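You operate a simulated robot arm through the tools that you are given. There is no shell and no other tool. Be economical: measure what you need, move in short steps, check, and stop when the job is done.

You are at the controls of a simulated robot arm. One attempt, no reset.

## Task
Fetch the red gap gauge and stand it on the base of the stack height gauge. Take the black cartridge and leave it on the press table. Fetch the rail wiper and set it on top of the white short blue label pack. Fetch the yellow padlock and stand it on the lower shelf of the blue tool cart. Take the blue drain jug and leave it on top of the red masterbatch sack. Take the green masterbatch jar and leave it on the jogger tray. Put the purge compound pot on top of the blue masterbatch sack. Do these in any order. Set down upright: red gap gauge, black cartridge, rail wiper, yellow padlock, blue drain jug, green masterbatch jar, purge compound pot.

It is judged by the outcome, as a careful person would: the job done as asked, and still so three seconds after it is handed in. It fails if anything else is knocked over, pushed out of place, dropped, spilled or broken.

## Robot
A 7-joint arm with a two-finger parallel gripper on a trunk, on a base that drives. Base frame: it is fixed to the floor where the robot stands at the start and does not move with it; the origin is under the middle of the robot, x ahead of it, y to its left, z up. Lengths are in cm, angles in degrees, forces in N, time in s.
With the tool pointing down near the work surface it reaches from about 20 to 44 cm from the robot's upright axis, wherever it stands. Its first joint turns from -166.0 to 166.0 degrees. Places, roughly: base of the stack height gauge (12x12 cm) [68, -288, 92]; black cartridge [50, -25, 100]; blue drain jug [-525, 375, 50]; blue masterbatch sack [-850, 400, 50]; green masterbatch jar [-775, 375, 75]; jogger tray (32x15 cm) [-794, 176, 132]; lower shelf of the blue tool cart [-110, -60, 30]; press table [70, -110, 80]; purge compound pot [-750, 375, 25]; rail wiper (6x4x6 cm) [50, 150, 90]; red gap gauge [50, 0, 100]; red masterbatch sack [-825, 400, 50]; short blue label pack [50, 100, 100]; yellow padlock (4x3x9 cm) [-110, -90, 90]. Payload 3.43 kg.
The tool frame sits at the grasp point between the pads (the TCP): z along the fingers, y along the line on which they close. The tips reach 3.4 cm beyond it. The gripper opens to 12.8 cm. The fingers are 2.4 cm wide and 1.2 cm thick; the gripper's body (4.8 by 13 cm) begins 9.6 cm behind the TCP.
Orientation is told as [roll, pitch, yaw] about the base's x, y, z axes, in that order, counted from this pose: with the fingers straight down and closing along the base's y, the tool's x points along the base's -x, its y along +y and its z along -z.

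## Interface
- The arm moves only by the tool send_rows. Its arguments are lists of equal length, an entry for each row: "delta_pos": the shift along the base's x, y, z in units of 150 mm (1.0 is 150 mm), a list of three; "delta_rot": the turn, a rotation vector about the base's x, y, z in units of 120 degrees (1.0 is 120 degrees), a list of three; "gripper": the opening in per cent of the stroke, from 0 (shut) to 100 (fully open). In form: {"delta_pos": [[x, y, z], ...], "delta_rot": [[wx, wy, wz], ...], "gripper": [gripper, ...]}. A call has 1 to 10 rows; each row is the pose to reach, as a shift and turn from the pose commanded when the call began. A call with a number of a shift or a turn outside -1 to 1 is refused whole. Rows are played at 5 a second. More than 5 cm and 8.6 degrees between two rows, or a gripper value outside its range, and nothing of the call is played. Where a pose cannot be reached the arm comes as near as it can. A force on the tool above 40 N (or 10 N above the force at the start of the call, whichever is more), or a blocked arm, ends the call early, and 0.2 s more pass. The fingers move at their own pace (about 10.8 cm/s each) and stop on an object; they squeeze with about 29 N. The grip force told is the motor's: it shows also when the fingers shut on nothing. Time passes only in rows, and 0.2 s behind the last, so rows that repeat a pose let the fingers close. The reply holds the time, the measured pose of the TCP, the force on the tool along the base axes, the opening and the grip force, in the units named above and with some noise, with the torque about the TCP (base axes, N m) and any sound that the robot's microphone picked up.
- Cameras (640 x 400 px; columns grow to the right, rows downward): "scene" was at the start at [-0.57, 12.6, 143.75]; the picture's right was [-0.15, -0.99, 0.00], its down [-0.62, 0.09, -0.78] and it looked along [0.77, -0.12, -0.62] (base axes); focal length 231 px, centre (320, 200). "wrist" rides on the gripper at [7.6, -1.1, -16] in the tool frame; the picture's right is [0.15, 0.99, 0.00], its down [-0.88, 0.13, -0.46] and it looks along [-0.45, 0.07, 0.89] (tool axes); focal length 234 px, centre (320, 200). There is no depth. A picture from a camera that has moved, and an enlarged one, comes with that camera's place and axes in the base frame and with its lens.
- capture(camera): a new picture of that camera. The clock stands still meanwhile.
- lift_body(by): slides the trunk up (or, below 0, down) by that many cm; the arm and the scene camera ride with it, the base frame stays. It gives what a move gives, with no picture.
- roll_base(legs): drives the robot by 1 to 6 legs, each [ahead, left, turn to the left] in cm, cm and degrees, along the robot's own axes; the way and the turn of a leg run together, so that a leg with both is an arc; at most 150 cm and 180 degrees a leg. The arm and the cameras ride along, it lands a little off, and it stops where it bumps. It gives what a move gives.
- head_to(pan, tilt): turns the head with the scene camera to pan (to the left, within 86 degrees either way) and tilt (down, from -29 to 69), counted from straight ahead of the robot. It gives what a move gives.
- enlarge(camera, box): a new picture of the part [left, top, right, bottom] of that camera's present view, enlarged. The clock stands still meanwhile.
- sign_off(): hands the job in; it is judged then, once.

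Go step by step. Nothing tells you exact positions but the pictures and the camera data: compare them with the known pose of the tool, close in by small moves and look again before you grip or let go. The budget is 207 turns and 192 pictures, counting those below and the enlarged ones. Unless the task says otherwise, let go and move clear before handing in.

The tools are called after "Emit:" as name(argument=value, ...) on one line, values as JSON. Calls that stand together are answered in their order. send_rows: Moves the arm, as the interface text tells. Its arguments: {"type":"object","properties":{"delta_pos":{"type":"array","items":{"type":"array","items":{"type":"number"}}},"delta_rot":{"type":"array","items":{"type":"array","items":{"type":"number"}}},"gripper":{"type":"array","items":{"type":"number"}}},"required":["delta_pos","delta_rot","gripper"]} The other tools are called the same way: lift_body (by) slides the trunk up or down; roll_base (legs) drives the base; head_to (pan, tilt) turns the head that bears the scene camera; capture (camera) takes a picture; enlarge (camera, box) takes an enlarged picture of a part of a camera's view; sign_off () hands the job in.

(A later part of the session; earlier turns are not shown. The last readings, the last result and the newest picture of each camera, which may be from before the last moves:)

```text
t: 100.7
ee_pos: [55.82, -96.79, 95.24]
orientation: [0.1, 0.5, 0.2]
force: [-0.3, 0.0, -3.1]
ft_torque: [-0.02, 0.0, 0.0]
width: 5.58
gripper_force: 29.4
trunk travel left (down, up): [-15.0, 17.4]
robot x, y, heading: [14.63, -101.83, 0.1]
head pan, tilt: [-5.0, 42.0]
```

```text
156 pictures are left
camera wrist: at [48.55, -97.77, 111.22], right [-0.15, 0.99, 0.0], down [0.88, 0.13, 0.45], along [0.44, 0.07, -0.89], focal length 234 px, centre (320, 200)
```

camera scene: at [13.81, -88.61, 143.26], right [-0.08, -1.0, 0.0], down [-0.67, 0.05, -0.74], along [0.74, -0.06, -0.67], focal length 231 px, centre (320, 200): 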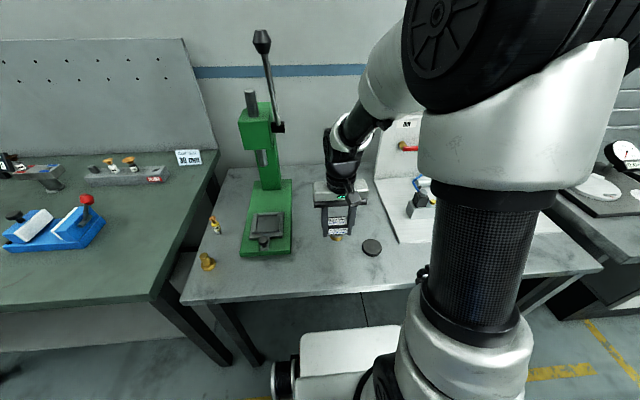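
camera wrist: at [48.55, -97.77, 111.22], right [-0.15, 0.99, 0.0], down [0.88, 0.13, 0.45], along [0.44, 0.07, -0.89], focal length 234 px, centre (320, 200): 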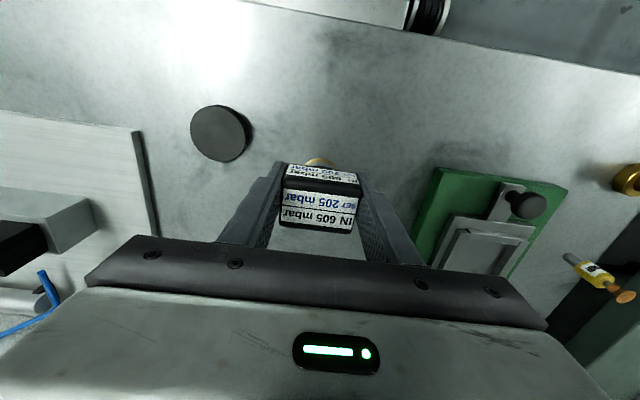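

Spot is free: the black puck is 12 cm away and the press plate well left. I lower towards the surface.

Emit:
send_rows(delta_pos=[[0, 0, -0.3], [0, 0, -0.54], [0, 0, -0.58]], delta_rot=[[0, 0, 0], [0, 0, 0], [0, 0, 0]], gripper=[25, 25, 25])

Emit:
enlarge(camera="scene", box=[290, 190, 400, 280])

```text
t: 101.4
ee_pos: [56.2, -96.8, 88.33]
orientation: [0.0, -0.2, 0.3]
force: [-14.8, -2.8, 43.1]
ft_torque: [0.35, 0.99, 0.14]
width: 5.58
gripper_force: 20.3
trunk travel left (down, up): [-15.0, 17.4]
robot x, y, heading: [14.14, -101.47, 0.3]
head pan, tilt: [-5.0, 42.0]
stopped in row 3: the force on the tool passed its limit at 122 N (the readings are from after the stop); the commanded pose is now the measured one
```

```text
4.44 times, centred on (345, 235) of scene
camera zoom: at [13.44, -88.66, 143.32], right [-0.08, -1.0, 0.0], down [-0.66, 0.06, -0.75], along [0.74, -0.06, -0.67], focal length 1025 px, centre (209, 44)
```

zoom: 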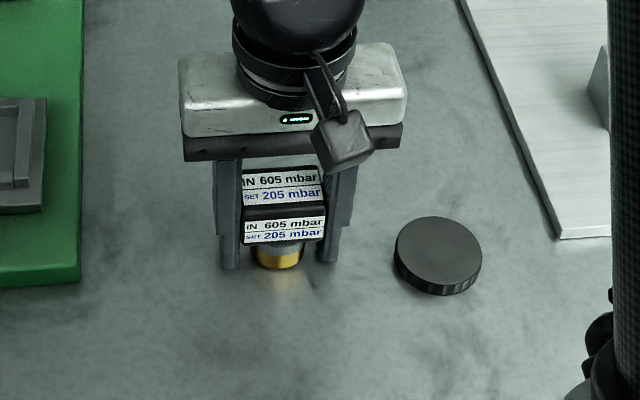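

I met the table sooner than expected (its top is near z 83). I relieve the pressure and check the force.

Emit:
send_rows(delta_pos=[[0, 0, 0.005], [0, 0, 0.012]], delta_rot=[[0, 0, 0], [0, 0, 0]], gripper=[25, 25])

Emit:
capture(camera="wrist")

```text
t: 102.0
ee_pos: [56.21, -96.77, 88.41]
orientation: [0.0, -0.1, 0.2]
force: [-17.2, -3.3, 46.7]
ft_torque: [0.24, 1.18, 0.34]
width: 5.59
gripper_force: 28.8
trunk travel left (down, up): [-15.0, 17.4]
robot x, y, heading: [14.74, -101.33, 0.2]
head pan, tilt: [-5.0, 42.0]
```

```text
154 pictures are left
camera wrist: at [48.63, -97.83, 104.29], right [-0.15, 0.99, 0.0], down [0.88, 0.13, 0.46], along [0.45, 0.07, -0.89], focal length 234 px, centre (320, 200)
```

wrist: 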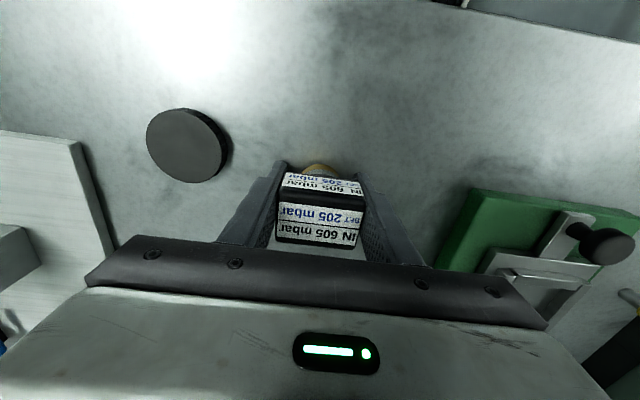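

The box was pushed slightly up in the fingers. I keep easing upward.

Emit:
send_rows(delta_pos=[[0, 0, 0.01], [0, 0, 0.025]], delta_rot=[[0, 0, 0], [0, 0, 0]], gripper=[25, 25])

Emit:
send_rows(delta_pos=[[0, 0, 0.01], [0, 0, 0.02]], delta_rot=[[0, 0, 0], [0, 0, 0]], gripper=[25, 25])

Emit:
enlarge(camera="scene", box=[300, 190, 390, 270])

```text
t: 102.6
ee_pos: [56.53, -96.73, 88.38]
orientation: [0.1, -0.1, 0.2]
force: [-1.2, -0.1, -2.8]
ft_torque: [0.02, 0.0, -0.02]
width: 5.6
gripper_force: 29.3
trunk travel left (down, up): [-15.0, 17.4]
robot x, y, heading: [14.86, -101.78, 0.2]
head pan, tilt: [-5.0, 42.0]
```

```text
t: 103.2
ee_pos: [56.42, -96.8, 88.82]
orientation: [0.0, -0.2, 0.2]
force: [0.3, -0.5, -3.2]
ft_torque: [-0.02, 0.0, 0.0]
width: 5.58
gripper_force: 28.7
trunk travel left (down, up): [-15.0, 17.4]
robot x, y, heading: [14.57, -102.06, 0.3]
head pan, tilt: [-5.0, 42.0]
```

```text
5.00 times, centred on (345, 230) of scene
camera zoom: at [13.82, -88.61, 143.25], right [-0.08, -1.0, 0.0], down [-0.67, 0.05, -0.74], along [0.74, -0.06, -0.67], focal length 1153 px, centre (195, 50)
```

zoom: 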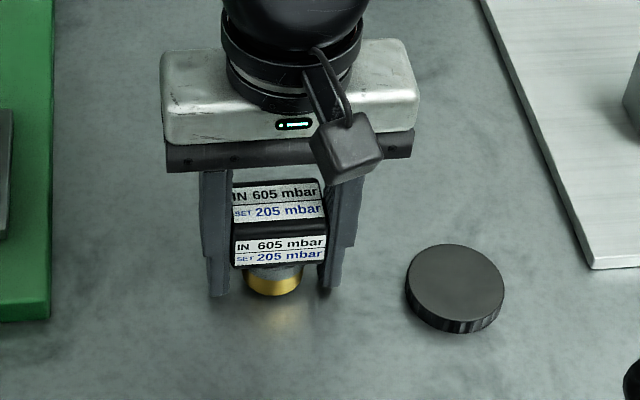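

It's level and free now. I lower gently in 1 mm steps until contact.

Emit:
send_rows(delta_pos=[[0, 0, -0.015], [0, 0, -0.025]], delta_rot=[[0, 0, 0], [0, 0, 0]], gripper=[25, 25])

Emit:
send_rows(delta_pos=[[0, 0, -0.008]], delta_rot=[[0, 0, 0]], gripper=[25])

Emit:
send_rows(delta_pos=[[0, 0, -0.008]], delta_rot=[[0, 0, 0]], gripper=[25])

```text
t: 103.8
ee_pos: [56.36, -96.84, 88.48]
orientation: [0.0, -0.1, 0.1]
force: [-0.1, -0.4, -2.5]
ft_torque: [0.02, 0.03, 0.04]
width: 5.59
gripper_force: 28.6
trunk travel left (down, up): [-15.0, 17.4]
robot x, y, heading: [14.73, -102.02, 0.6]
head pan, tilt: [-5.0, 42.0]
```

```text
t: 104.2
ee_pos: [56.47, -96.73, 88.42]
orientation: [0.0, -0.1, 0.2]
force: [-0.3, 1.2, -0.2]
ft_torque: [0.07, 0.06, 0.04]
width: 5.6
gripper_force: 29.0
trunk travel left (down, up): [-15.0, 17.4]
robot x, y, heading: [15.02, -101.34, 0.4]
head pan, tilt: [-5.0, 42.0]
```

```text
t: 104.6
ee_pos: [56.46, -96.8, 88.41]
orientation: [0.0, -0.2, 0.2]
force: [-1.9, -0.4, 12.9]
ft_torque: [0.15, 0.23, 0.05]
width: 5.58
gripper_force: 29.2
trunk travel left (down, up): [-15.0, 17.4]
robot x, y, heading: [14.67, -101.97, 0.5]
head pan, tilt: [-5.0, 42.0]
```

Gentle contact at 13 N. I open and rise.

Emit:
send_rows(delta_pos=[[0, 0, 0.004], [0, 0, 0.004], [0, 0, 0.004], [0, 0, 0.004]], delta_rot=[[0, 0, 0], [0, 0, 0], [0, 0, 0], [0, 0, 0]], gripper=[48, 60, 70, 70])

Emit:
send_rows(delta_pos=[[0, 0, 0.15], [0, 0, 0.4], [0, 0, 0.7], [0, 0, 1.0], [-0.2, 0, 1.0], [-0.4, 0, 1.0]], delta_rot=[[0, 0, 0], [0, 0, 0], [0, 0, 0], [0, 0, 0], [0, 0, 0], [0, 0, 0]], gripper=[70, 70, 70, 70, 70, 70])

Emit:
enlarge(camera="scene", box=[260, 180, 420, 280])

```text
t: 105.6
ee_pos: [56.41, -96.65, 88.41]
orientation: [0.0, -0.2, 0.3]
force: [0.6, 13.9, 14.0]
ft_torque: [-0.18, 0.18, -0.13]
width: 8.22
gripper_force: 0.1
trunk travel left (down, up): [-15.0, 17.4]
robot x, y, heading: [14.74, -101.75, -0.1]
head pan, tilt: [-5.0, 42.0]
```

```text
t: 107.0
ee_pos: [50.4, -96.72, 103.37]
orientation: [0.0, -0.1, 0.3]
force: [-0.3, -0.1, 0.6]
ft_torque: [0.02, 0.01, 0.05]
width: 8.96
gripper_force: 0.0
trunk travel left (down, up): [-15.0, 17.4]
robot x, y, heading: [14.75, -101.8, 0.4]
head pan, tilt: [-5.0, 42.0]
```

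```text
4.00 times, centred on (340, 230) of scene
camera zoom: at [13.82, -88.61, 143.26], right [-0.08, -1.0, 0.0], down [-0.67, 0.05, -0.74], along [0.74, -0.06, -0.67], focal length 923 px, centre (240, 80)
```

zoom: 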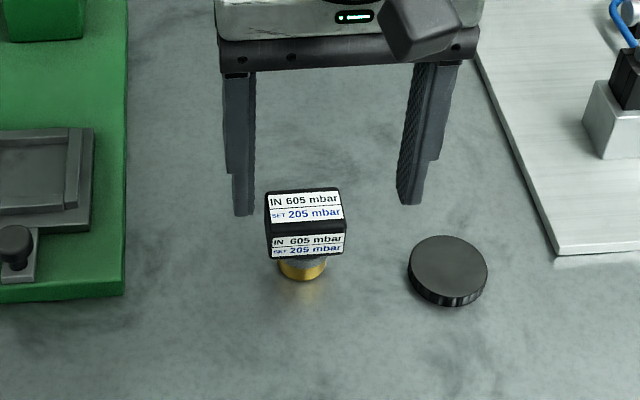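

The cartridge stands upright on the press table. Next the rail wiper: back out and drive left to the far end of the bench.

Emit:
roll_base(legs=[[-26, 0, 0], [0, 115, 0], [0, 115, 0]])

Emit:
head_to(pan=0, tilt=42)

Emit:
capture(camera="scene")

Emit:
capture(camera="wrist")

```text
t: 130.7
ee_pos: [23.54, 133.25, 103.31]
orientation: [0.0, -0.1, 0.0]
force: [-0.2, -0.2, 0.2]
ft_torque: [-0.01, -0.01, -0.01]
width: 8.95
gripper_force: 0.0
trunk travel left (down, up): [-15.0, 17.4]
robot x, y, heading: [-12.6, 128.44, 0.3]
head pan, tilt: [-5.0, 42.0]
```

```text
t: 131.4
ee_pos: [23.38, 133.26, 103.27]
orientation: [0.0, -0.1, 0.1]
force: [0.3, 0.5, 0.0]
ft_torque: [0.0, 0.01, -0.03]
width: 8.97
gripper_force: 0.1
trunk travel left (down, up): [-15.0, 17.4]
robot x, y, heading: [-12.45, 128.18, 0.6]
head pan, tilt: [0.0, 42.0]
```

```text
151 pictures are left
camera scene: at [-13.18, 142.23, 143.26], right [0.0, -1.0, 0.0], down [-0.67, 0.0, -0.74], along [0.74, 0.0, -0.67], focal length 231 px, centre (320, 200)
```

scene: 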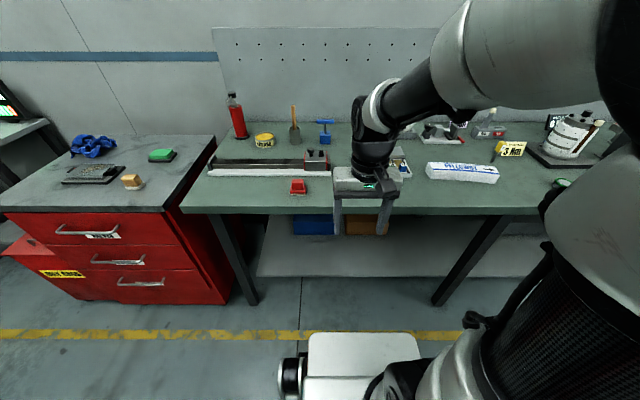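

```text
150 pictures are left
camera wrist: at [15.85, 132.29, 119.26], right [-0.15, 0.99, 0.0], down [0.88, 0.13, 0.46], along [0.45, 0.07, -0.89], focal length 234 px, centre (320, 200)
```

wrist: 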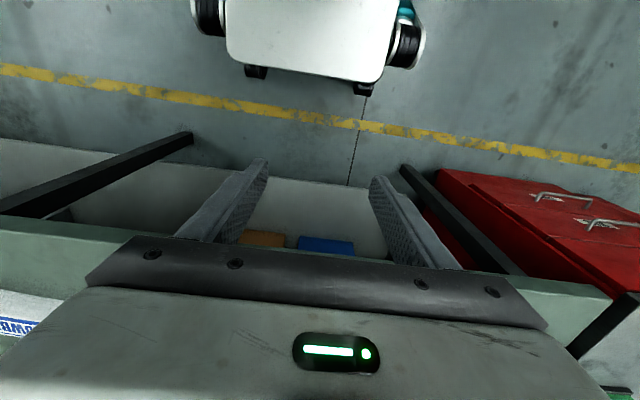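

The red block at about (49, 150) is the rail wiper; the white pack with blue label lies at about (54, 92). I zoom in on both.

Emit:
enlarge(camera="scene", box=[250, 140, 350, 210])

Emit:
enlarge(camera="scene", box=[390, 130, 530, 210])

```text
5.71 times, centred on (300, 175) of scene
camera zoom: at [-13.18, 142.23, 143.26], right [0.0, -1.0, 0.0], down [-0.67, 0.0, -0.74], along [0.74, 0.0, -0.67], focal length 1318 px, centre (434, 343)
```

zoom: 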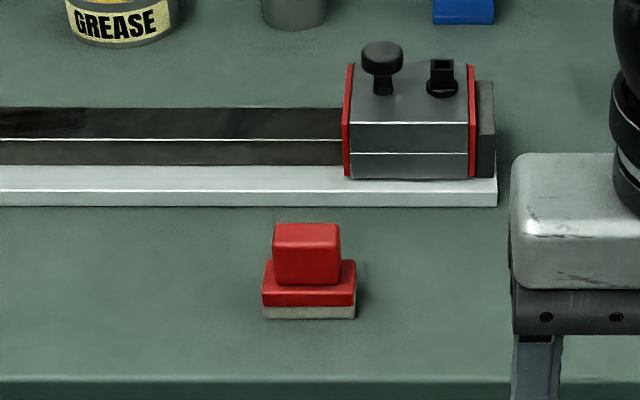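

```text
4.57 times, centred on (460, 170) of scene
camera zoom: at [-13.18, 142.23, 143.26], right [0.0, -1.0, 0.0], down [-0.67, 0.0, -0.74], along [0.74, 0.0, -0.67], focal length 1054 px, centre (-320, 337)
```

zoom: 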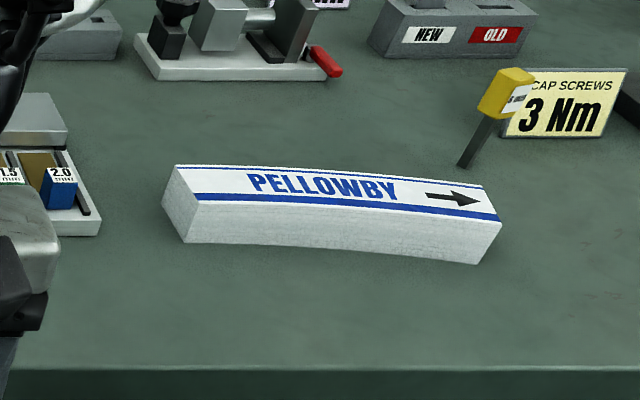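

Wiper: base 6 cm wide, upper block ~4.3 wide from z 92.6 to 96. I raise the arm, then drive up to it.

Emit:
send_rows(delta_pos=[[0, 0, 0.3], [0, 0, 0.5]], delta_rot=[[0, 0, 0], [0, 0, 0]], gripper=[70, 70])

Emit:
roll_base(legs=[[0, 14, 0], [22, 0, 0]])

Emit:
capture(camera="wrist")

Emit:
capture(camera="scene")

```text
t: 132.0
ee_pos: [23.39, 133.34, 110.83]
orientation: [0.1, -0.2, 0.1]
force: [0.3, 1.1, 0.1]
ft_torque: [0.0, 0.04, 0.03]
width: 8.94
gripper_force: 0.0
trunk travel left (down, up): [-15.0, 17.4]
robot x, y, heading: [-12.43, 128.29, 0.3]
head pan, tilt: [0.0, 42.0]
```

```text
t: 135.2
ee_pos: [45.02, 147.55, 110.78]
orientation: [0.1, -0.1, 0.2]
force: [-0.5, 0.3, 0.0]
ft_torque: [-0.04, 0.0, 0.02]
width: 8.94
gripper_force: 0.0
trunk travel left (down, up): [-15.0, 17.4]
robot x, y, heading: [9.5, 142.69, 0.3]
head pan, tilt: [0.0, 42.0]
```

```text
147 pictures are left
camera wrist: at [37.49, 146.47, 126.65], right [-0.15, 0.99, 0.0], down [0.88, 0.13, 0.46], along [0.45, 0.07, -0.89], focal length 234 px, centre (320, 200)
```

wrist: 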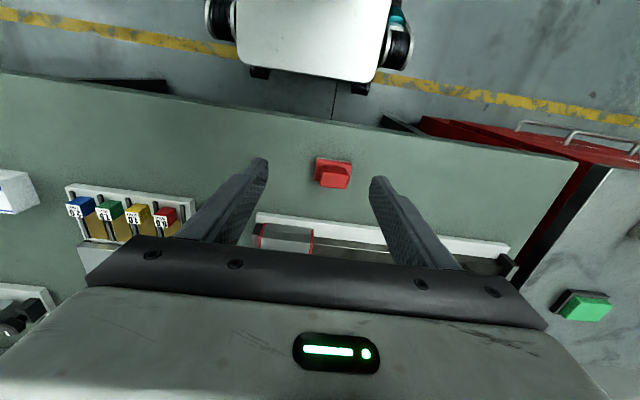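

```text
146 pictures are left
camera scene: at [8.58, 156.36, 143.26], right [0.0, -1.0, 0.0], down [-0.67, 0.0, -0.74], along [0.74, 0.0, -0.67], focal length 231 px, centre (320, 200)
```

scene: 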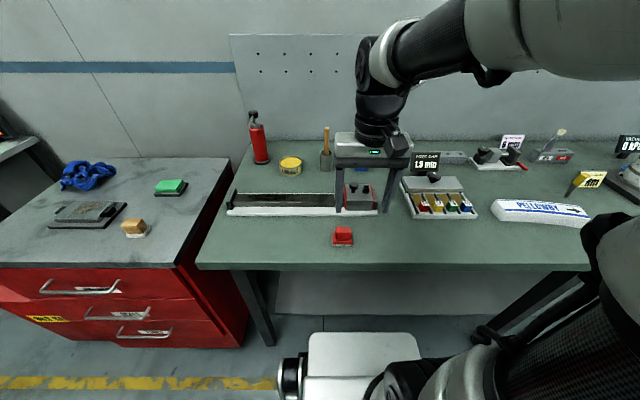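

Wiper top at about (49.6, 150.3). I come down over it.

Emit:
send_rows(delta_pos=[[0.15, 0.1, 0], [0.305, 0.183, 0], [0.305, 0.183, -0.3], [0.305, 0.183, -0.6]], delta_rot=[[0, 0, 0], [0, 0, 0], [0, 0, 0], [0, 0, 0]], gripper=[65, 65, 65, 65])

Emit:
capture(camera="wrist")

Emit:
enlarge(camera="scene", box=[290, 150, 410, 270])

```text
t: 136.2
ee_pos: [49.59, 150.35, 101.63]
orientation: [0.0, -0.1, 0.1]
force: [-0.1, -0.9, 0.7]
ft_torque: [0.02, -0.02, 0.01]
width: 8.35
gripper_force: 0.1
trunk travel left (down, up): [-15.0, 17.4]
robot x, y, heading: [9.41, 142.62, 0.2]
head pan, tilt: [0.0, 42.0]
```

```text
145 pictures are left
camera wrist: at [42.12, 149.23, 117.67], right [-0.15, 0.99, 0.0], down [0.88, 0.13, 0.46], along [0.45, 0.07, -0.89], focal length 234 px, centre (320, 200)
```

wrist: 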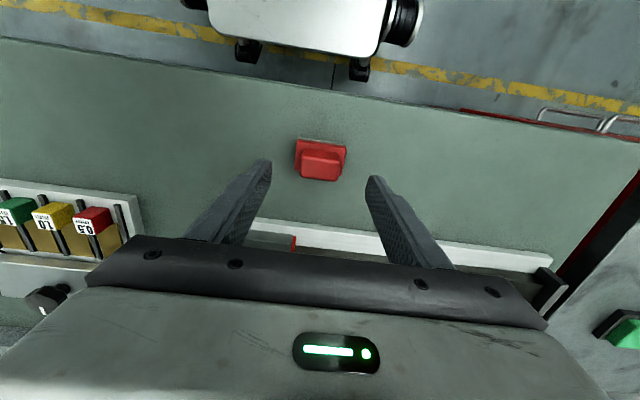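

```text
3.33 times, centred on (350, 210) of scene
camera zoom: at [8.57, 156.35, 143.26], right [0.0, -1.0, 0.0], down [-0.67, 0.0, -0.74], along [0.74, 0.0, -0.67], focal length 769 px, centre (220, 167)
```

zoom: 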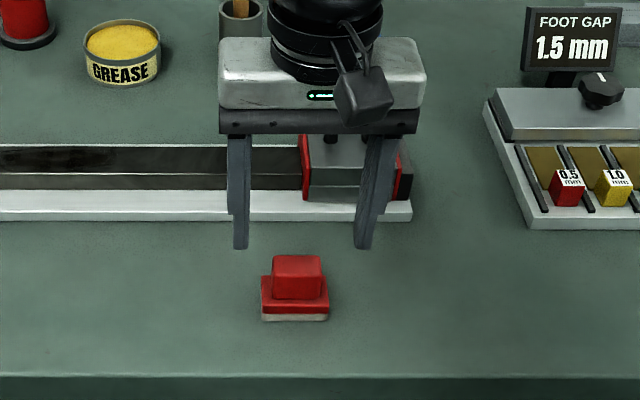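

Centred. Lower to z ≈ 96.3, fingertips just above the wiper's ledge, and close.

Emit:
send_rows(delta_pos=[[-0.01, 0.005, -0.2], [-0.01, 0.005, -0.35], [-0.01, 0.005, -0.35], [-0.01, 0.005, -0.35], [-0.01, 0.005, -0.35]], delta_rot=[[0, 0, 0], [0, 0, 0], [0, 0, 0], [0, 0, 0], [0, 0, 0]], gripper=[65, 65, 40, 25, 15])

Emit:
enlarge(camera="scene", box=[300, 180, 390, 270])

```text
t: 137.4
ee_pos: [49.52, 150.35, 96.49]
orientation: [0.0, -0.1, 0.1]
force: [1.0, -0.7, -0.2]
ft_torque: [0.02, -0.01, 0.0]
width: 3.94
gripper_force: 29.7
trunk travel left (down, up): [-15.0, 17.4]
robot x, y, heading: [9.07, 141.99, 0.0]
head pan, tilt: [0.0, 42.0]
```

```text
4.44 times, centred on (345, 225) of scene
camera zoom: at [8.59, 156.36, 143.25], right [0.0, -1.0, 0.0], down [-0.67, 0.0, -0.74], along [0.74, 0.0, -0.67], focal length 1025 px, centre (209, 89)
```

zoom: 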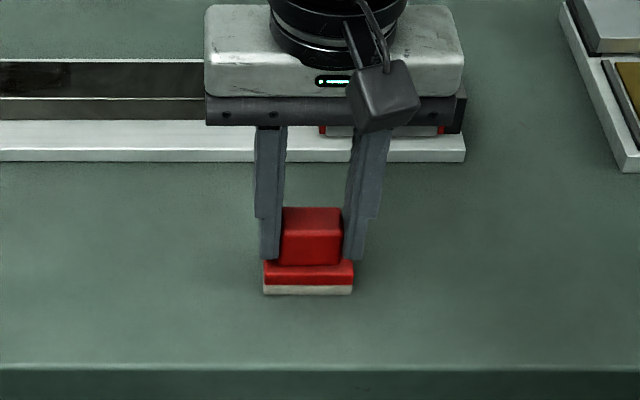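

Gripped. I lift, and back off to shift right to the label pack.

Emit:
send_rows(delta_pos=[[0, 0, 0.3], [0, 0, 0.6], [0, 0, 0.95]], delta_rot=[[0, 0, 0], [0, 0, 0], [0, 0, 0]], gripper=[15, 15, 15])

Emit:
roll_base(legs=[[-12, 0, 0], [0, -54, 0]])

Emit:
capture(camera="scene")

Emit:
capture(camera="wrist")

```text
refused: row 3 steps farther than a row can; nothing moved
```

```text
t: 144.0
ee_pos: [37.38, 95.82, 96.57]
orientation: [-0.1, 0.0, -0.3]
force: [0.4, 0.4, -0.6]
ft_torque: [-0.01, 0.01, -0.01]
width: 3.91
gripper_force: 28.4
trunk travel left (down, up): [-15.0, 17.4]
robot x, y, heading: [-2.64, 88.48, -0.3]
head pan, tilt: [0.0, 42.0]
```

```text
142 pictures are left
camera scene: at [-3.41, 102.21, 143.26], right [0.0, -1.0, 0.0], down [-0.67, 0.0, -0.74], along [0.74, 0.0, -0.67], focal length 231 px, centre (320, 200)
```

scene: 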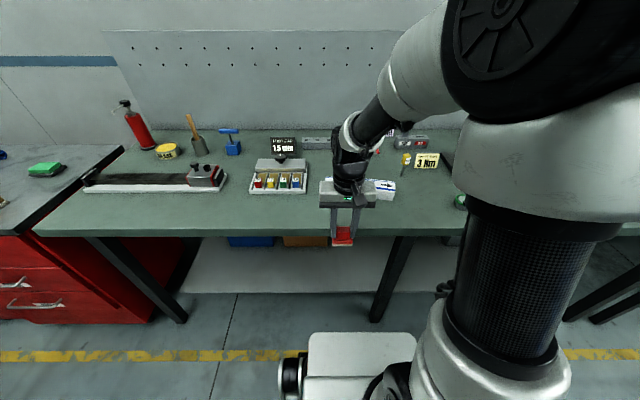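

```text
141 pictures are left
camera wrist: at [29.89, 94.99, 112.4], right [-0.14, 0.99, 0.0], down [0.88, 0.13, 0.46], along [0.45, 0.06, -0.89], focal length 234 px, centre (320, 200)
```

wrist: 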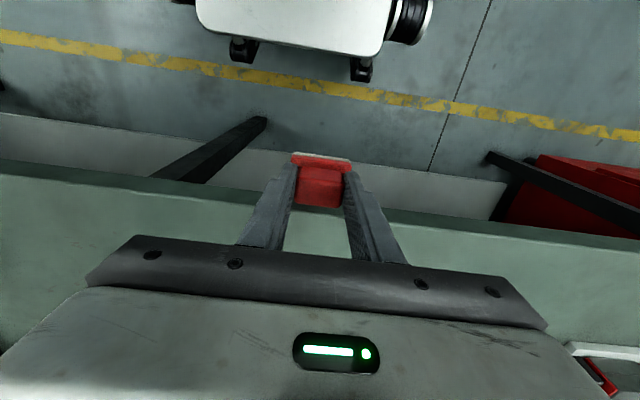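

The lift was refused (step too big) but the slide was clear of everything. I lift now and look at the pack and the held wiper.

Emit:
send_rows(delta_pos=[[0, 0, 0.3], [0, 0, 0.6], [0, 0, 0.9]], delta_rot=[[0, 0, 0], [0, 0, 0], [0, 0, 0]], gripper=[15, 15, 15])

Emit:
roll_base(legs=[[0, -13, 0]])

Emit:
capture(camera="wrist")

Emit:
enlarge(camera="scene", box=[220, 120, 420, 260])

```text
t: 144.8
ee_pos: [37.4, 95.97, 109.94]
orientation: [0.0, -0.2, -0.2]
force: [0.1, 0.4, -1.5]
ft_torque: [0.0, 0.04, 0.01]
width: 3.94
gripper_force: 29.0
trunk travel left (down, up): [-15.0, 17.4]
robot x, y, heading: [-2.53, 87.93, -0.1]
head pan, tilt: [0.0, 42.0]
```

```text
t: 146.7
ee_pos: [37.34, 83.14, 109.89]
orientation: [0.0, -0.2, -0.3]
force: [0.2, 1.0, -0.6]
ft_torque: [0.0, 0.0, 0.01]
width: 3.9
gripper_force: 29.5
trunk travel left (down, up): [-15.0, 17.4]
robot x, y, heading: [-2.71, 75.38, 0.1]
head pan, tilt: [0.0, 42.0]
```

```text
140 pictures are left
camera wrist: at [29.85, 82.2, 125.79], right [-0.14, 0.99, 0.0], down [0.88, 0.13, 0.46], along [0.45, 0.06, -0.89], focal length 234 px, centre (320, 200)
```

wrist: 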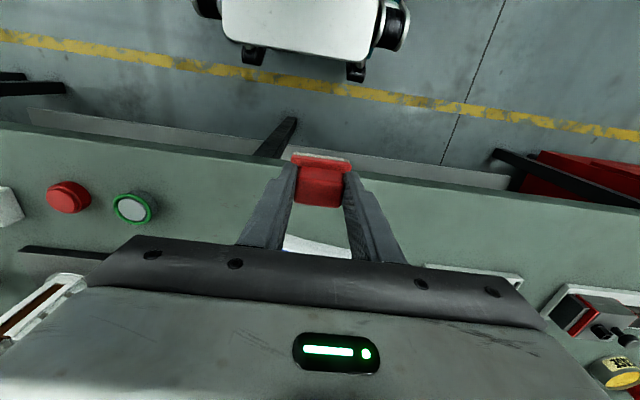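

```text
2.86 times, centred on (320, 190) of scene
camera zoom: at [-3.46, 89.27, 143.26], right [0.0, -1.0, 0.0], down [-0.67, 0.0, -0.74], along [0.74, 0.0, -0.67], focal length 659 px, centre (320, 229)
```

zoom: 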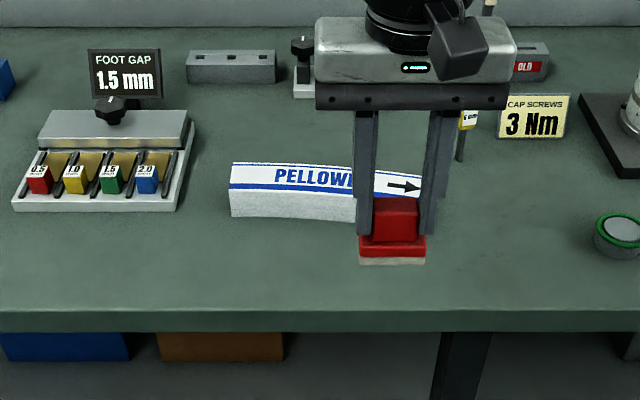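

The pack's top is near z 94, spanning y 76–100, with its middle at about (59.3, 88.5), turned about 7°. I drive in with the wiper held high.

Emit:
roll_base(legs=[[0, 9, 0], [18, 0, 0]])

Emit:
capture(camera="wrist")

Emit:
enlarge(camera="scene", box=[250, 140, 450, 280])

```text
t: 149.3
ee_pos: [55.61, 91.99, 109.86]
orientation: [0.0, -0.1, -0.2]
force: [-0.1, -0.2, -0.7]
ft_torque: [-0.04, -0.03, -0.03]
width: 3.89
gripper_force: 28.9
trunk travel left (down, up): [-15.0, 17.4]
robot x, y, heading: [15.15, 84.07, -0.2]
head pan, tilt: [0.0, 42.0]
```

```text
138 pictures are left
camera wrist: at [47.97, 91.1, 125.79], right [-0.14, 0.99, 0.0], down [0.88, 0.13, 0.46], along [0.45, 0.06, -0.89], focal length 234 px, centre (320, 200)
```

wrist: 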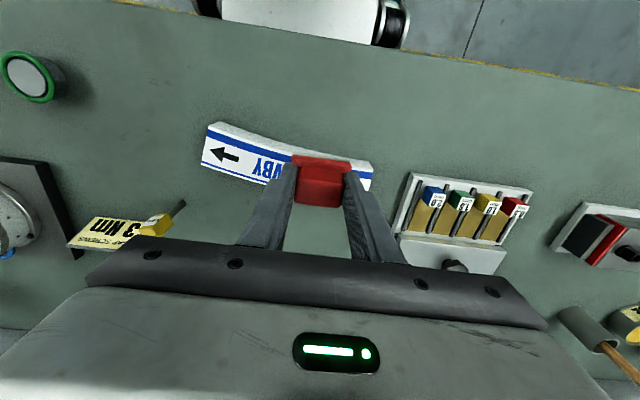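

```text
2.86 times, centred on (350, 210) of scene
camera zoom: at [14.68, 98.22, 143.25], right [0.0, -1.0, 0.0], down [-0.67, 0.0, -0.74], along [0.74, 0.0, -0.67], focal length 659 px, centre (234, 171)
```

zoom: 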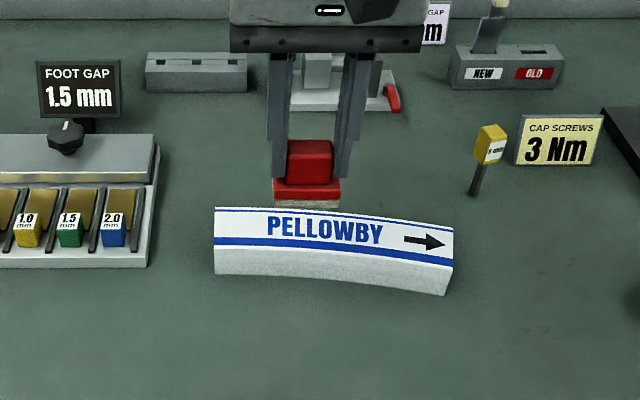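

Refined: pack middle at (60.2, 88.4), top z 94. I move over it, turn -6°, and lower partway.

Emit:
send_rows(delta_pos=[[0.15, -0.12, 0], [0.307, -0.24, 0], [0.307, -0.24, -0.25], [0.307, -0.24, -0.5]], delta_rot=[[0, 0, -0.025], [0, 0, -0.05], [0, 0, -0.05], [0, 0, -0.05]], gripper=[15, 15, 15, 15])

Emit:
capture(camera="wrist")

Emit:
enlarge(camera="scene", box=[290, 160, 410, 240])

```text
t: 150.3
ee_pos: [60.24, 88.41, 102.29]
orientation: [0.0, -0.2, -6.4]
force: [-0.4, -0.3, -0.5]
ft_torque: [0.0, -0.02, 0.01]
width: 3.89
gripper_force: 28.7
trunk travel left (down, up): [-15.0, 17.4]
robot x, y, heading: [15.43, 84.51, -0.2]
head pan, tilt: [0.0, 42.0]
```

```text
136 pictures are left
camera wrist: at [52.58, 88.22, 118.2], right [-0.04, 1.0, 0.0], down [0.89, 0.03, 0.46], along [0.46, 0.02, -0.89], focal length 234 px, centre (320, 200)
```

wrist: 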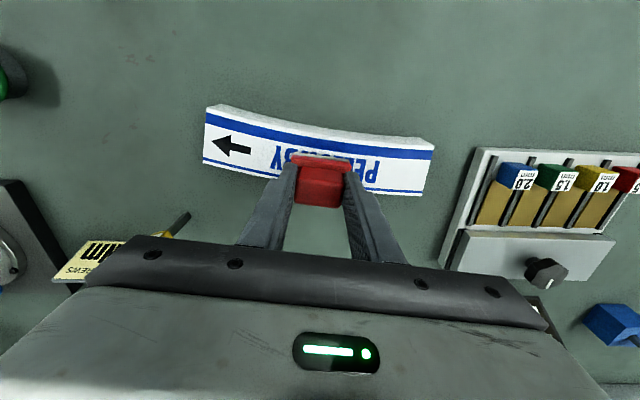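

```text
5.00 times, centred on (350, 200) of scene
camera zoom: at [14.68, 98.22, 143.26], right [0.0, -1.0, 0.0], down [-0.67, 0.0, -0.74], along [0.74, 0.0, -0.67], focal length 1153 px, centre (170, 200)
```

zoom: 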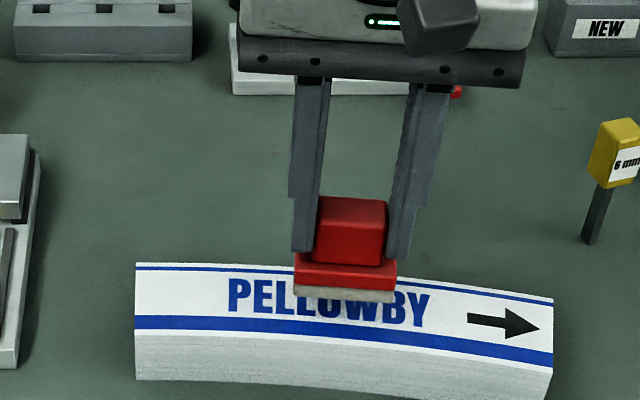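

The wiper sits ~0.8 cm beyond the TCP in x, so I shift back 0.8 and lower.

Emit:
send_rows(delta_pos=[[-0.053, 0, 0], [-0.053, 0, -0.05], [-0.053, 0, -0.08]], delta_rot=[[0, 0, 0], [0, 0, 0], [0, 0, 0]], gripper=[15, 15, 15])

Emit:
send_rows(delta_pos=[[0, 0, -0.015]], delta_rot=[[0, 0, 0]], gripper=[15])

Emit:
send_rows(delta_pos=[[0, 0, -0.012]], delta_rot=[[0, 0, 0]], gripper=[15])

Emit:
enlarge(camera="scene", box=[290, 160, 410, 240])

```text
t: 151.1
ee_pos: [59.33, 88.37, 101.09]
orientation: [0.1, -0.1, -6.3]
force: [-0.4, 0.5, -1.4]
ft_torque: [0.03, 0.0, -0.02]
width: 3.89
gripper_force: 28.9
trunk travel left (down, up): [-15.0, 17.4]
robot x, y, heading: [15.5, 84.59, -0.2]
head pan, tilt: [0.0, 42.0]
```

```text
t: 151.5
ee_pos: [59.44, 88.45, 100.93]
orientation: [0.0, -0.1, -6.3]
force: [0.2, 0.1, -1.0]
ft_torque: [0.02, 0.0, -0.02]
width: 3.91
gripper_force: 28.5
trunk travel left (down, up): [-15.0, 17.4]
robot x, y, heading: [15.33, 84.48, -0.3]
head pan, tilt: [0.0, 42.0]
```

```text
t: 151.9
ee_pos: [59.23, 88.3, 100.73]
orientation: [-0.1, 0.0, -6.3]
force: [0.5, 0.4, -0.7]
ft_torque: [-0.02, 0.02, 0.0]
width: 3.9
gripper_force: 29.1
trunk travel left (down, up): [-15.0, 17.4]
robot x, y, heading: [15.52, 84.69, -0.1]
head pan, tilt: [0.0, 42.0]
```

```text
5.00 times, centred on (350, 200) of scene
camera zoom: at [14.68, 98.21, 143.26], right [0.0, -1.0, 0.0], down [-0.67, 0.0, -0.74], along [0.74, 0.0, -0.67], focal length 1153 px, centre (170, 200)
```

zoom: 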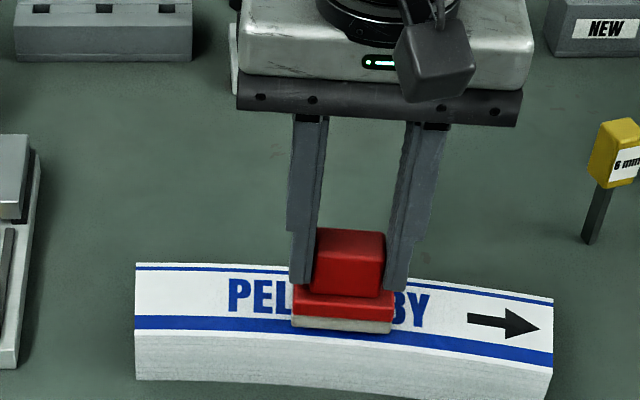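

Close to touching and well placed on the pack. Continuing down in small steps.

Emit:
send_rows(delta_pos=[[0, 0, -0.012]], delta_rot=[[0, 0, 0]], gripper=[15])

Emit:
send_rows(delta_pos=[[0, 0, -0.01]], delta_rot=[[0, 0, 0]], gripper=[15])

Emit:
send_rows(delta_pos=[[0, 0, -0.006]], delta_rot=[[0, 0, 0]], gripper=[15])

```text
t: 152.3
ee_pos: [59.34, 88.34, 100.65]
orientation: [0.0, -0.2, -6.3]
force: [0.1, -0.1, -0.7]
ft_torque: [0.0, -0.01, -0.02]
width: 3.89
gripper_force: 29.1
trunk travel left (down, up): [-15.0, 17.4]
robot x, y, heading: [15.13, 84.22, -0.2]
head pan, tilt: [0.0, 42.0]
```

```text
t: 152.7
ee_pos: [59.35, 88.43, 100.48]
orientation: [0.0, -0.1, -6.3]
force: [-0.4, 0.4, 1.3]
ft_torque: [0.03, 0.0, 0.01]
width: 3.89
gripper_force: 29.1
trunk travel left (down, up): [-15.0, 17.4]
robot x, y, heading: [15.32, 84.33, -0.3]
head pan, tilt: [0.0, 42.0]
```

```text
t: 153.1
ee_pos: [59.27, 88.4, 100.46]
orientation: [0.0, -0.2, -6.3]
force: [-2.6, -1.3, 9.2]
ft_torque: [-0.01, 0.12, 0.01]
width: 3.93
gripper_force: 29.1
trunk travel left (down, up): [-15.0, 17.4]
robot x, y, heading: [15.5, 84.12, -0.2]
head pan, tilt: [0.0, 42.0]
```

Contact at 9 N. I release and rise.

Emit:
send_rows(delta_pos=[[0, 0, 0.004], [0, 0, 0.004], [0, 0, 0.004], [0, 0, 0.004]], delta_rot=[[0, 0, 0], [0, 0, 0], [0, 0, 0], [0, 0, 0]], gripper=[35, 45, 55, 60])

Emit:
send_rows(delta_pos=[[0, 0, 0.15], [0, 0, 0.4], [0, 0, 0.7], [0, 0, 0.95], [-0.2, 0, 0.95], [-0.45, 0, 0.95]], delta_rot=[[0, 0, 0], [0, 0, 0], [0, 0, 0], [0, 0, 0], [0, 0, 0.025], [0, 0, 0.05]], gripper=[60, 60, 60, 60, 60, 60])

Emit:
enlarge(camera="scene", box=[270, 150, 430, 270])

```text
t: 154.1
ee_pos: [59.33, 88.48, 100.49]
orientation: [0.1, -0.2, -6.2]
force: [0.5, 0.6, -0.5]
ft_torque: [-0.02, -0.02, 0.0]
width: 7.7
gripper_force: 0.1
trunk travel left (down, up): [-15.0, 17.4]
robot x, y, heading: [15.48, 84.16, -0.3]
head pan, tilt: [0.0, 42.0]
```

```text
t: 155.5
ee_pos: [52.61, 88.34, 114.71]
orientation: [-0.1, -0.2, -0.1]
force: [0.5, 0.1, -0.1]
ft_torque: [0.03, 0.04, 0.03]
width: 7.67
gripper_force: 0.0
trunk travel left (down, up): [-15.0, 17.4]
robot x, y, heading: [15.33, 84.44, -0.3]
head pan, tilt: [0.0, 42.0]
```

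```text
3.33 times, centred on (350, 210) of scene
camera zoom: at [14.69, 98.21, 143.26], right [0.0, -1.0, 0.0], down [-0.67, 0.0, -0.74], along [0.74, 0.0, -0.67], focal length 769 px, centre (220, 167)
```

zoom: 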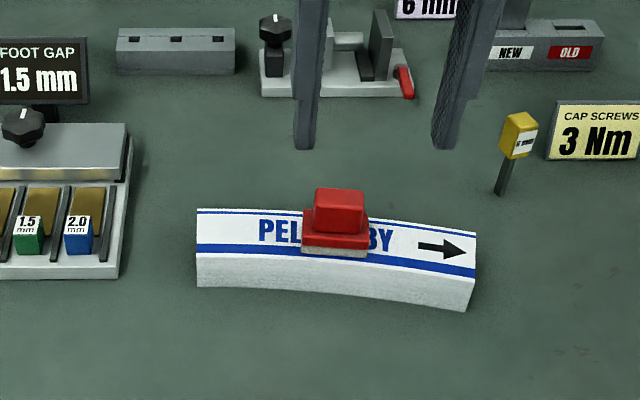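

Wiper is set. Next the padlock: I drive to opposite the tool cart, turn around and look.

Emit:
roll_base(legs=[[-30, 0, 0], [0, -150, 0], [0, 0, 180]])

Emit:
head_to(pan=0, tilt=35)

Emit:
capture(camera="scene")

```text
t: 179.4
ee_pos: [-50.77, -71.57, 114.69]
orientation: [0.0, -0.1, -178.3]
force: [0.3, 0.7, -0.2]
ft_torque: [-0.01, -0.01, 0.0]
width: 7.69
gripper_force: 0.0
trunk travel left (down, up): [-15.0, 17.4]
robot x, y, heading: [-13.59, -66.15, -178.5]
head pan, tilt: [0.0, 42.0]
```

```text
t: 180.1
ee_pos: [-50.83, -71.57, 114.68]
orientation: [0.0, -0.1, -178.3]
force: [-0.1, 0.5, 0.6]
ft_torque: [0.0, -0.02, 0.0]
width: 7.68
gripper_force: 0.0
trunk travel left (down, up): [-15.0, 17.4]
robot x, y, heading: [-13.77, -66.03, -178.2]
head pan, tilt: [0.0, 35.0]
```

```text
132 pictures are left
camera scene: at [-13.04, -80.41, 144.3], right [-0.03, 1.0, 0.0], down [0.57, 0.02, -0.82], along [-0.82, -0.02, -0.57], focal length 231 px, centre (320, 200)
```

scene: 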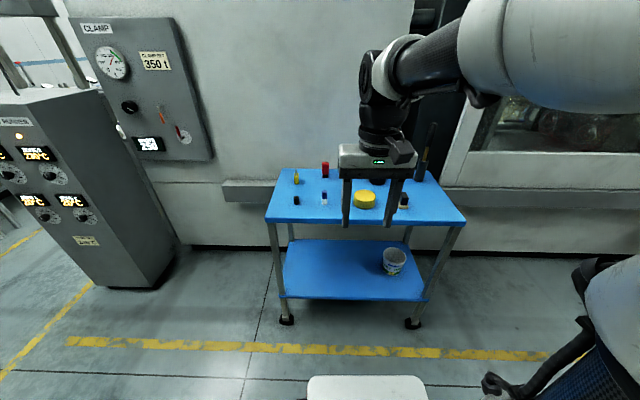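

The padlock is on the cart's top shelf near (-110, -93), the lower shelf (z≈30) spans x -84 to -128. I zoom for detail.

Emit:
enlarge(camera="scene", box=[255, 150, 375, 230])

Emit:
enlarge(camera="scene", box=[250, 150, 490, 340])

```text
5.00 times, centred on (315, 190) of scene
camera zoom: at [-13.04, -80.41, 144.3], right [-0.03, 1.0, 0.0], down [0.57, 0.02, -0.82], along [-0.82, -0.02, -0.57], focal length 1153 px, centre (345, 250)
```

zoom: 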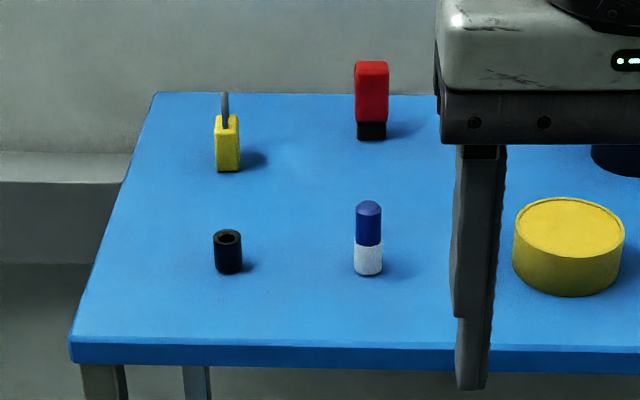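

```text
2.11 times, centred on (370, 245) of scene
camera zoom: at [-13.04, -80.41, 144.3], right [-0.03, 1.0, 0.0], down [0.57, 0.02, -0.82], along [-0.82, -0.02, -0.57], focal length 486 px, centre (215, 105)
```

zoom: 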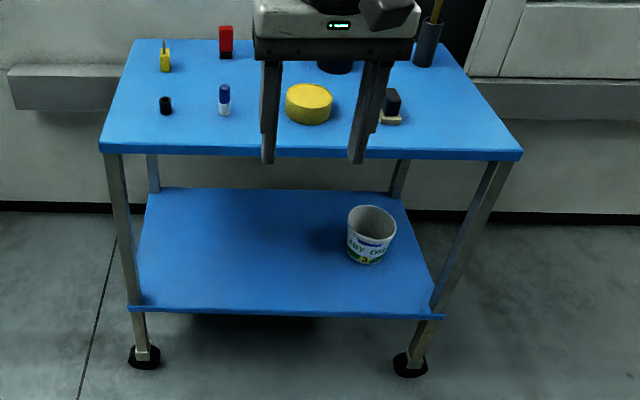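

The padlock stands edge-on (thin side along y) with its body about 5 cm high and shackle above. I drive closer and align.

Emit:
roll_base(legs=[[0, 22, -1.7], [36, 0, 0]])

Emit:
capture(camera="wrist")

Emit:
capture(camera="scene")

```text
t: 184.7
ee_pos: [-86.55, -92.52, 114.57]
orientation: [0.0, -0.1, 179.9]
force: [-0.1, 0.9, -0.3]
ft_torque: [-0.05, 0.01, 0.05]
width: 7.68
gripper_force: 0.1
trunk travel left (down, up): [-15.0, 17.4]
robot x, y, heading: [-49.46, -88.18, 180.0]
head pan, tilt: [0.0, 35.0]
```

```text
129 pictures are left
camera wrist: at [-78.89, -91.18, 130.6], right [0.15, -0.99, 0.0], down [-0.88, -0.13, 0.46], along [-0.45, -0.07, -0.89], focal length 234 px, centre (320, 200)
```

wrist: 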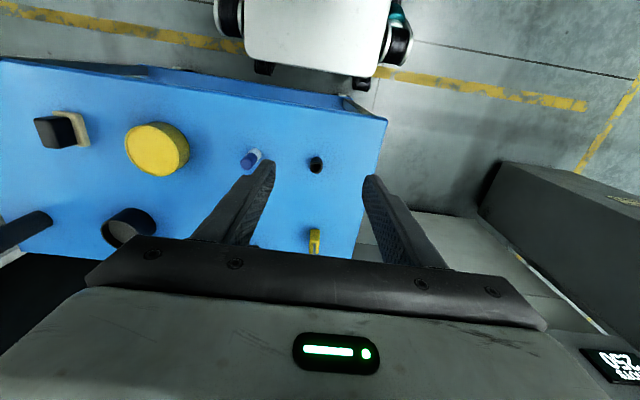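

```text
128 pictures are left
camera scene: at [-49.14, -102.37, 144.31], right [0.0, 1.0, 0.0], down [0.57, 0.0, -0.82], along [-0.82, 0.0, -0.57], focal length 231 px, centre (320, 200)
```

scene: 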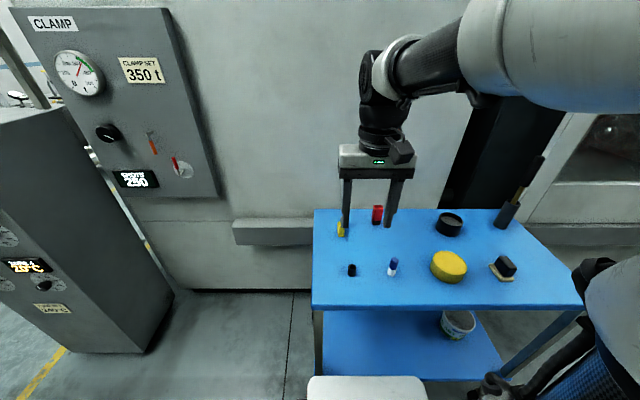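

Padlock at about (-109, -94.8). I edge 5 cm closer, then tilt the tool 40° forward at height.

Emit:
roll_base(legs=[[5, 0, 0]])

Emit:
send_rows(delta_pos=[[0, 0, 0], [0, -0.05, 0], [0, -0.1, 0], [0, -0.14, 0], [0, -0.14, 0], [-0.1, -0.14, 0]], delta_rot=[[0, 0.067, 0], [0, 0.134, 0], [0, 0.2, 0], [0, 0.267, 0], [0, 0.333, 0], [0, 0.333, 0]], gripper=[55, 55, 55, 55, 55, 55])

Emit:
capture(camera="wrist")

Emit:
capture(camera="scene")

```text
t: 185.6
ee_pos: [-89.01, -92.43, 114.64]
orientation: [0.0, -0.2, -179.8]
force: [-0.7, -0.3, -0.3]
ft_torque: [-0.02, -0.06, 0.02]
width: 7.67
gripper_force: 0.0
trunk travel left (down, up): [-15.0, 17.4]
robot x, y, heading: [-51.67, -88.09, -179.5]
head pan, tilt: [0.0, 35.0]
stopped in leg 1: the robot was blocked; the commanded pose is now the measured one
```

```text
t: 187.0
ee_pos: [-90.43, -94.59, 114.57]
orientation: [-0.2, -40.1, -179.8]
force: [0.1, 0.1, -0.9]
ft_torque: [0.0, 0.01, -0.01]
width: 7.04
gripper_force: 0.0
trunk travel left (down, up): [-15.0, 17.4]
robot x, y, heading: [-51.75, -88.07, -179.7]
head pan, tilt: [0.0, 35.0]
```

```text
127 pictures are left
camera wrist: at [-74.3, -93.27, 121.93], right [0.11, -0.99, -0.1], down [-0.38, -0.13, 0.92], along [-0.92, -0.07, -0.39], focal length 234 px, centre (320, 200)
```

wrist: 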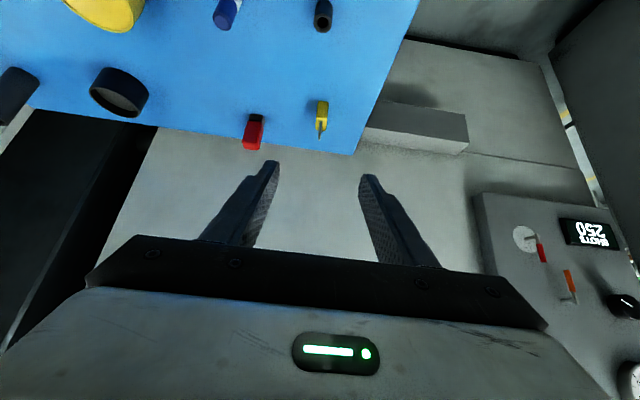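

```text
126 pictures are left
camera scene: at [-51.42, -102.27, 144.3], right [0.0, 1.0, 0.0], down [0.57, 0.0, -0.82], along [-0.82, 0.0, -0.57], focal length 231 px, centre (320, 200)
```

scene: 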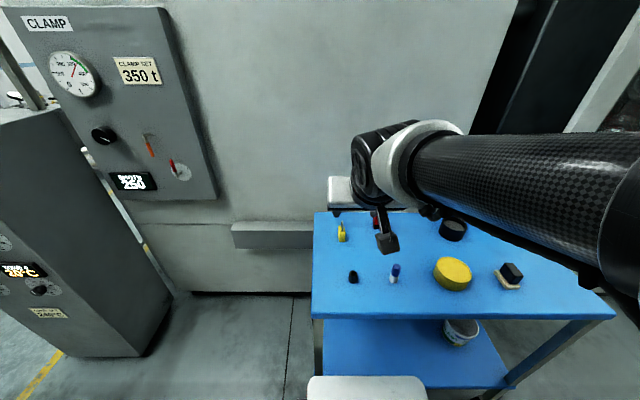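

The tilt works. I advance along the tool axis and stop about 7 cm short to check.

Emit:
send_rows(delta_pos=[[-0.16, 0, -0.22], [-0.33, 0, -0.44], [-0.49, 0, -0.66], [-0.66, 0, -0.88], [-0.8, -0.01, -1.0], [-0.93, -0.01, -1.0]], delta_rot=[[0, 0, 0], [0, 0, 0], [0, 0, 0], [0, 0, 0], [0, 0, 0], [0, 0, 0]], gripper=[55, 55, 55, 55, 55, 55])

Emit:
capture(camera="wrist")

Emit:
enlarge(camera="scene", box=[290, 180, 430, 290])

```text
t: 188.4
ee_pos: [-104.37, -94.75, 99.68]
orientation: [-0.2, -40.1, -179.9]
force: [0.0, -0.3, 0.2]
ft_torque: [0.02, 0.01, -0.03]
width: 7.03
gripper_force: 0.1
trunk travel left (down, up): [-15.0, 17.4]
robot x, y, heading: [-51.43, -88.22, -179.6]
head pan, tilt: [0.0, 35.0]
```

```text
125 pictures are left
camera wrist: at [-88.3, -93.48, 106.99], right [0.11, -0.99, -0.1], down [-0.38, -0.13, 0.91], along [-0.92, -0.07, -0.39], focal length 234 px, centre (320, 200)
```

wrist: 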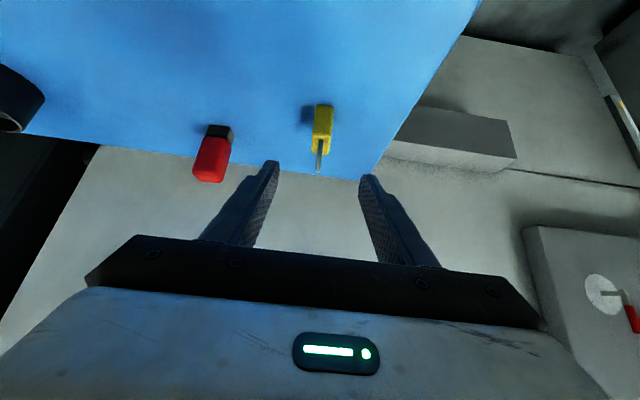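

```text
3.64 times, centred on (360, 235) of scene
camera zoom: at [-51.47, -102.27, 144.3], right [0.0, 1.0, 0.0], down [0.57, 0.0, -0.82], along [-0.82, 0.0, -0.57], focal length 839 px, centre (174, 73)
```

zoom: 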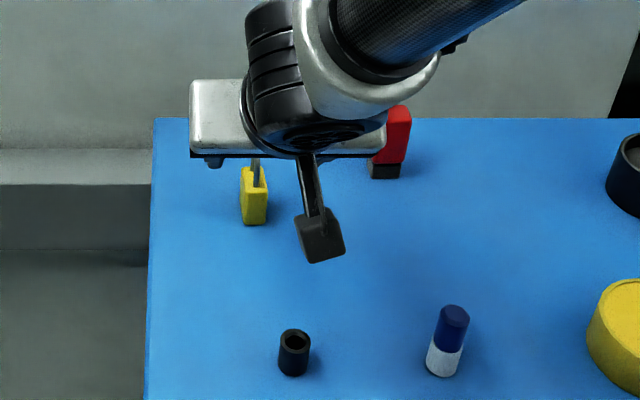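

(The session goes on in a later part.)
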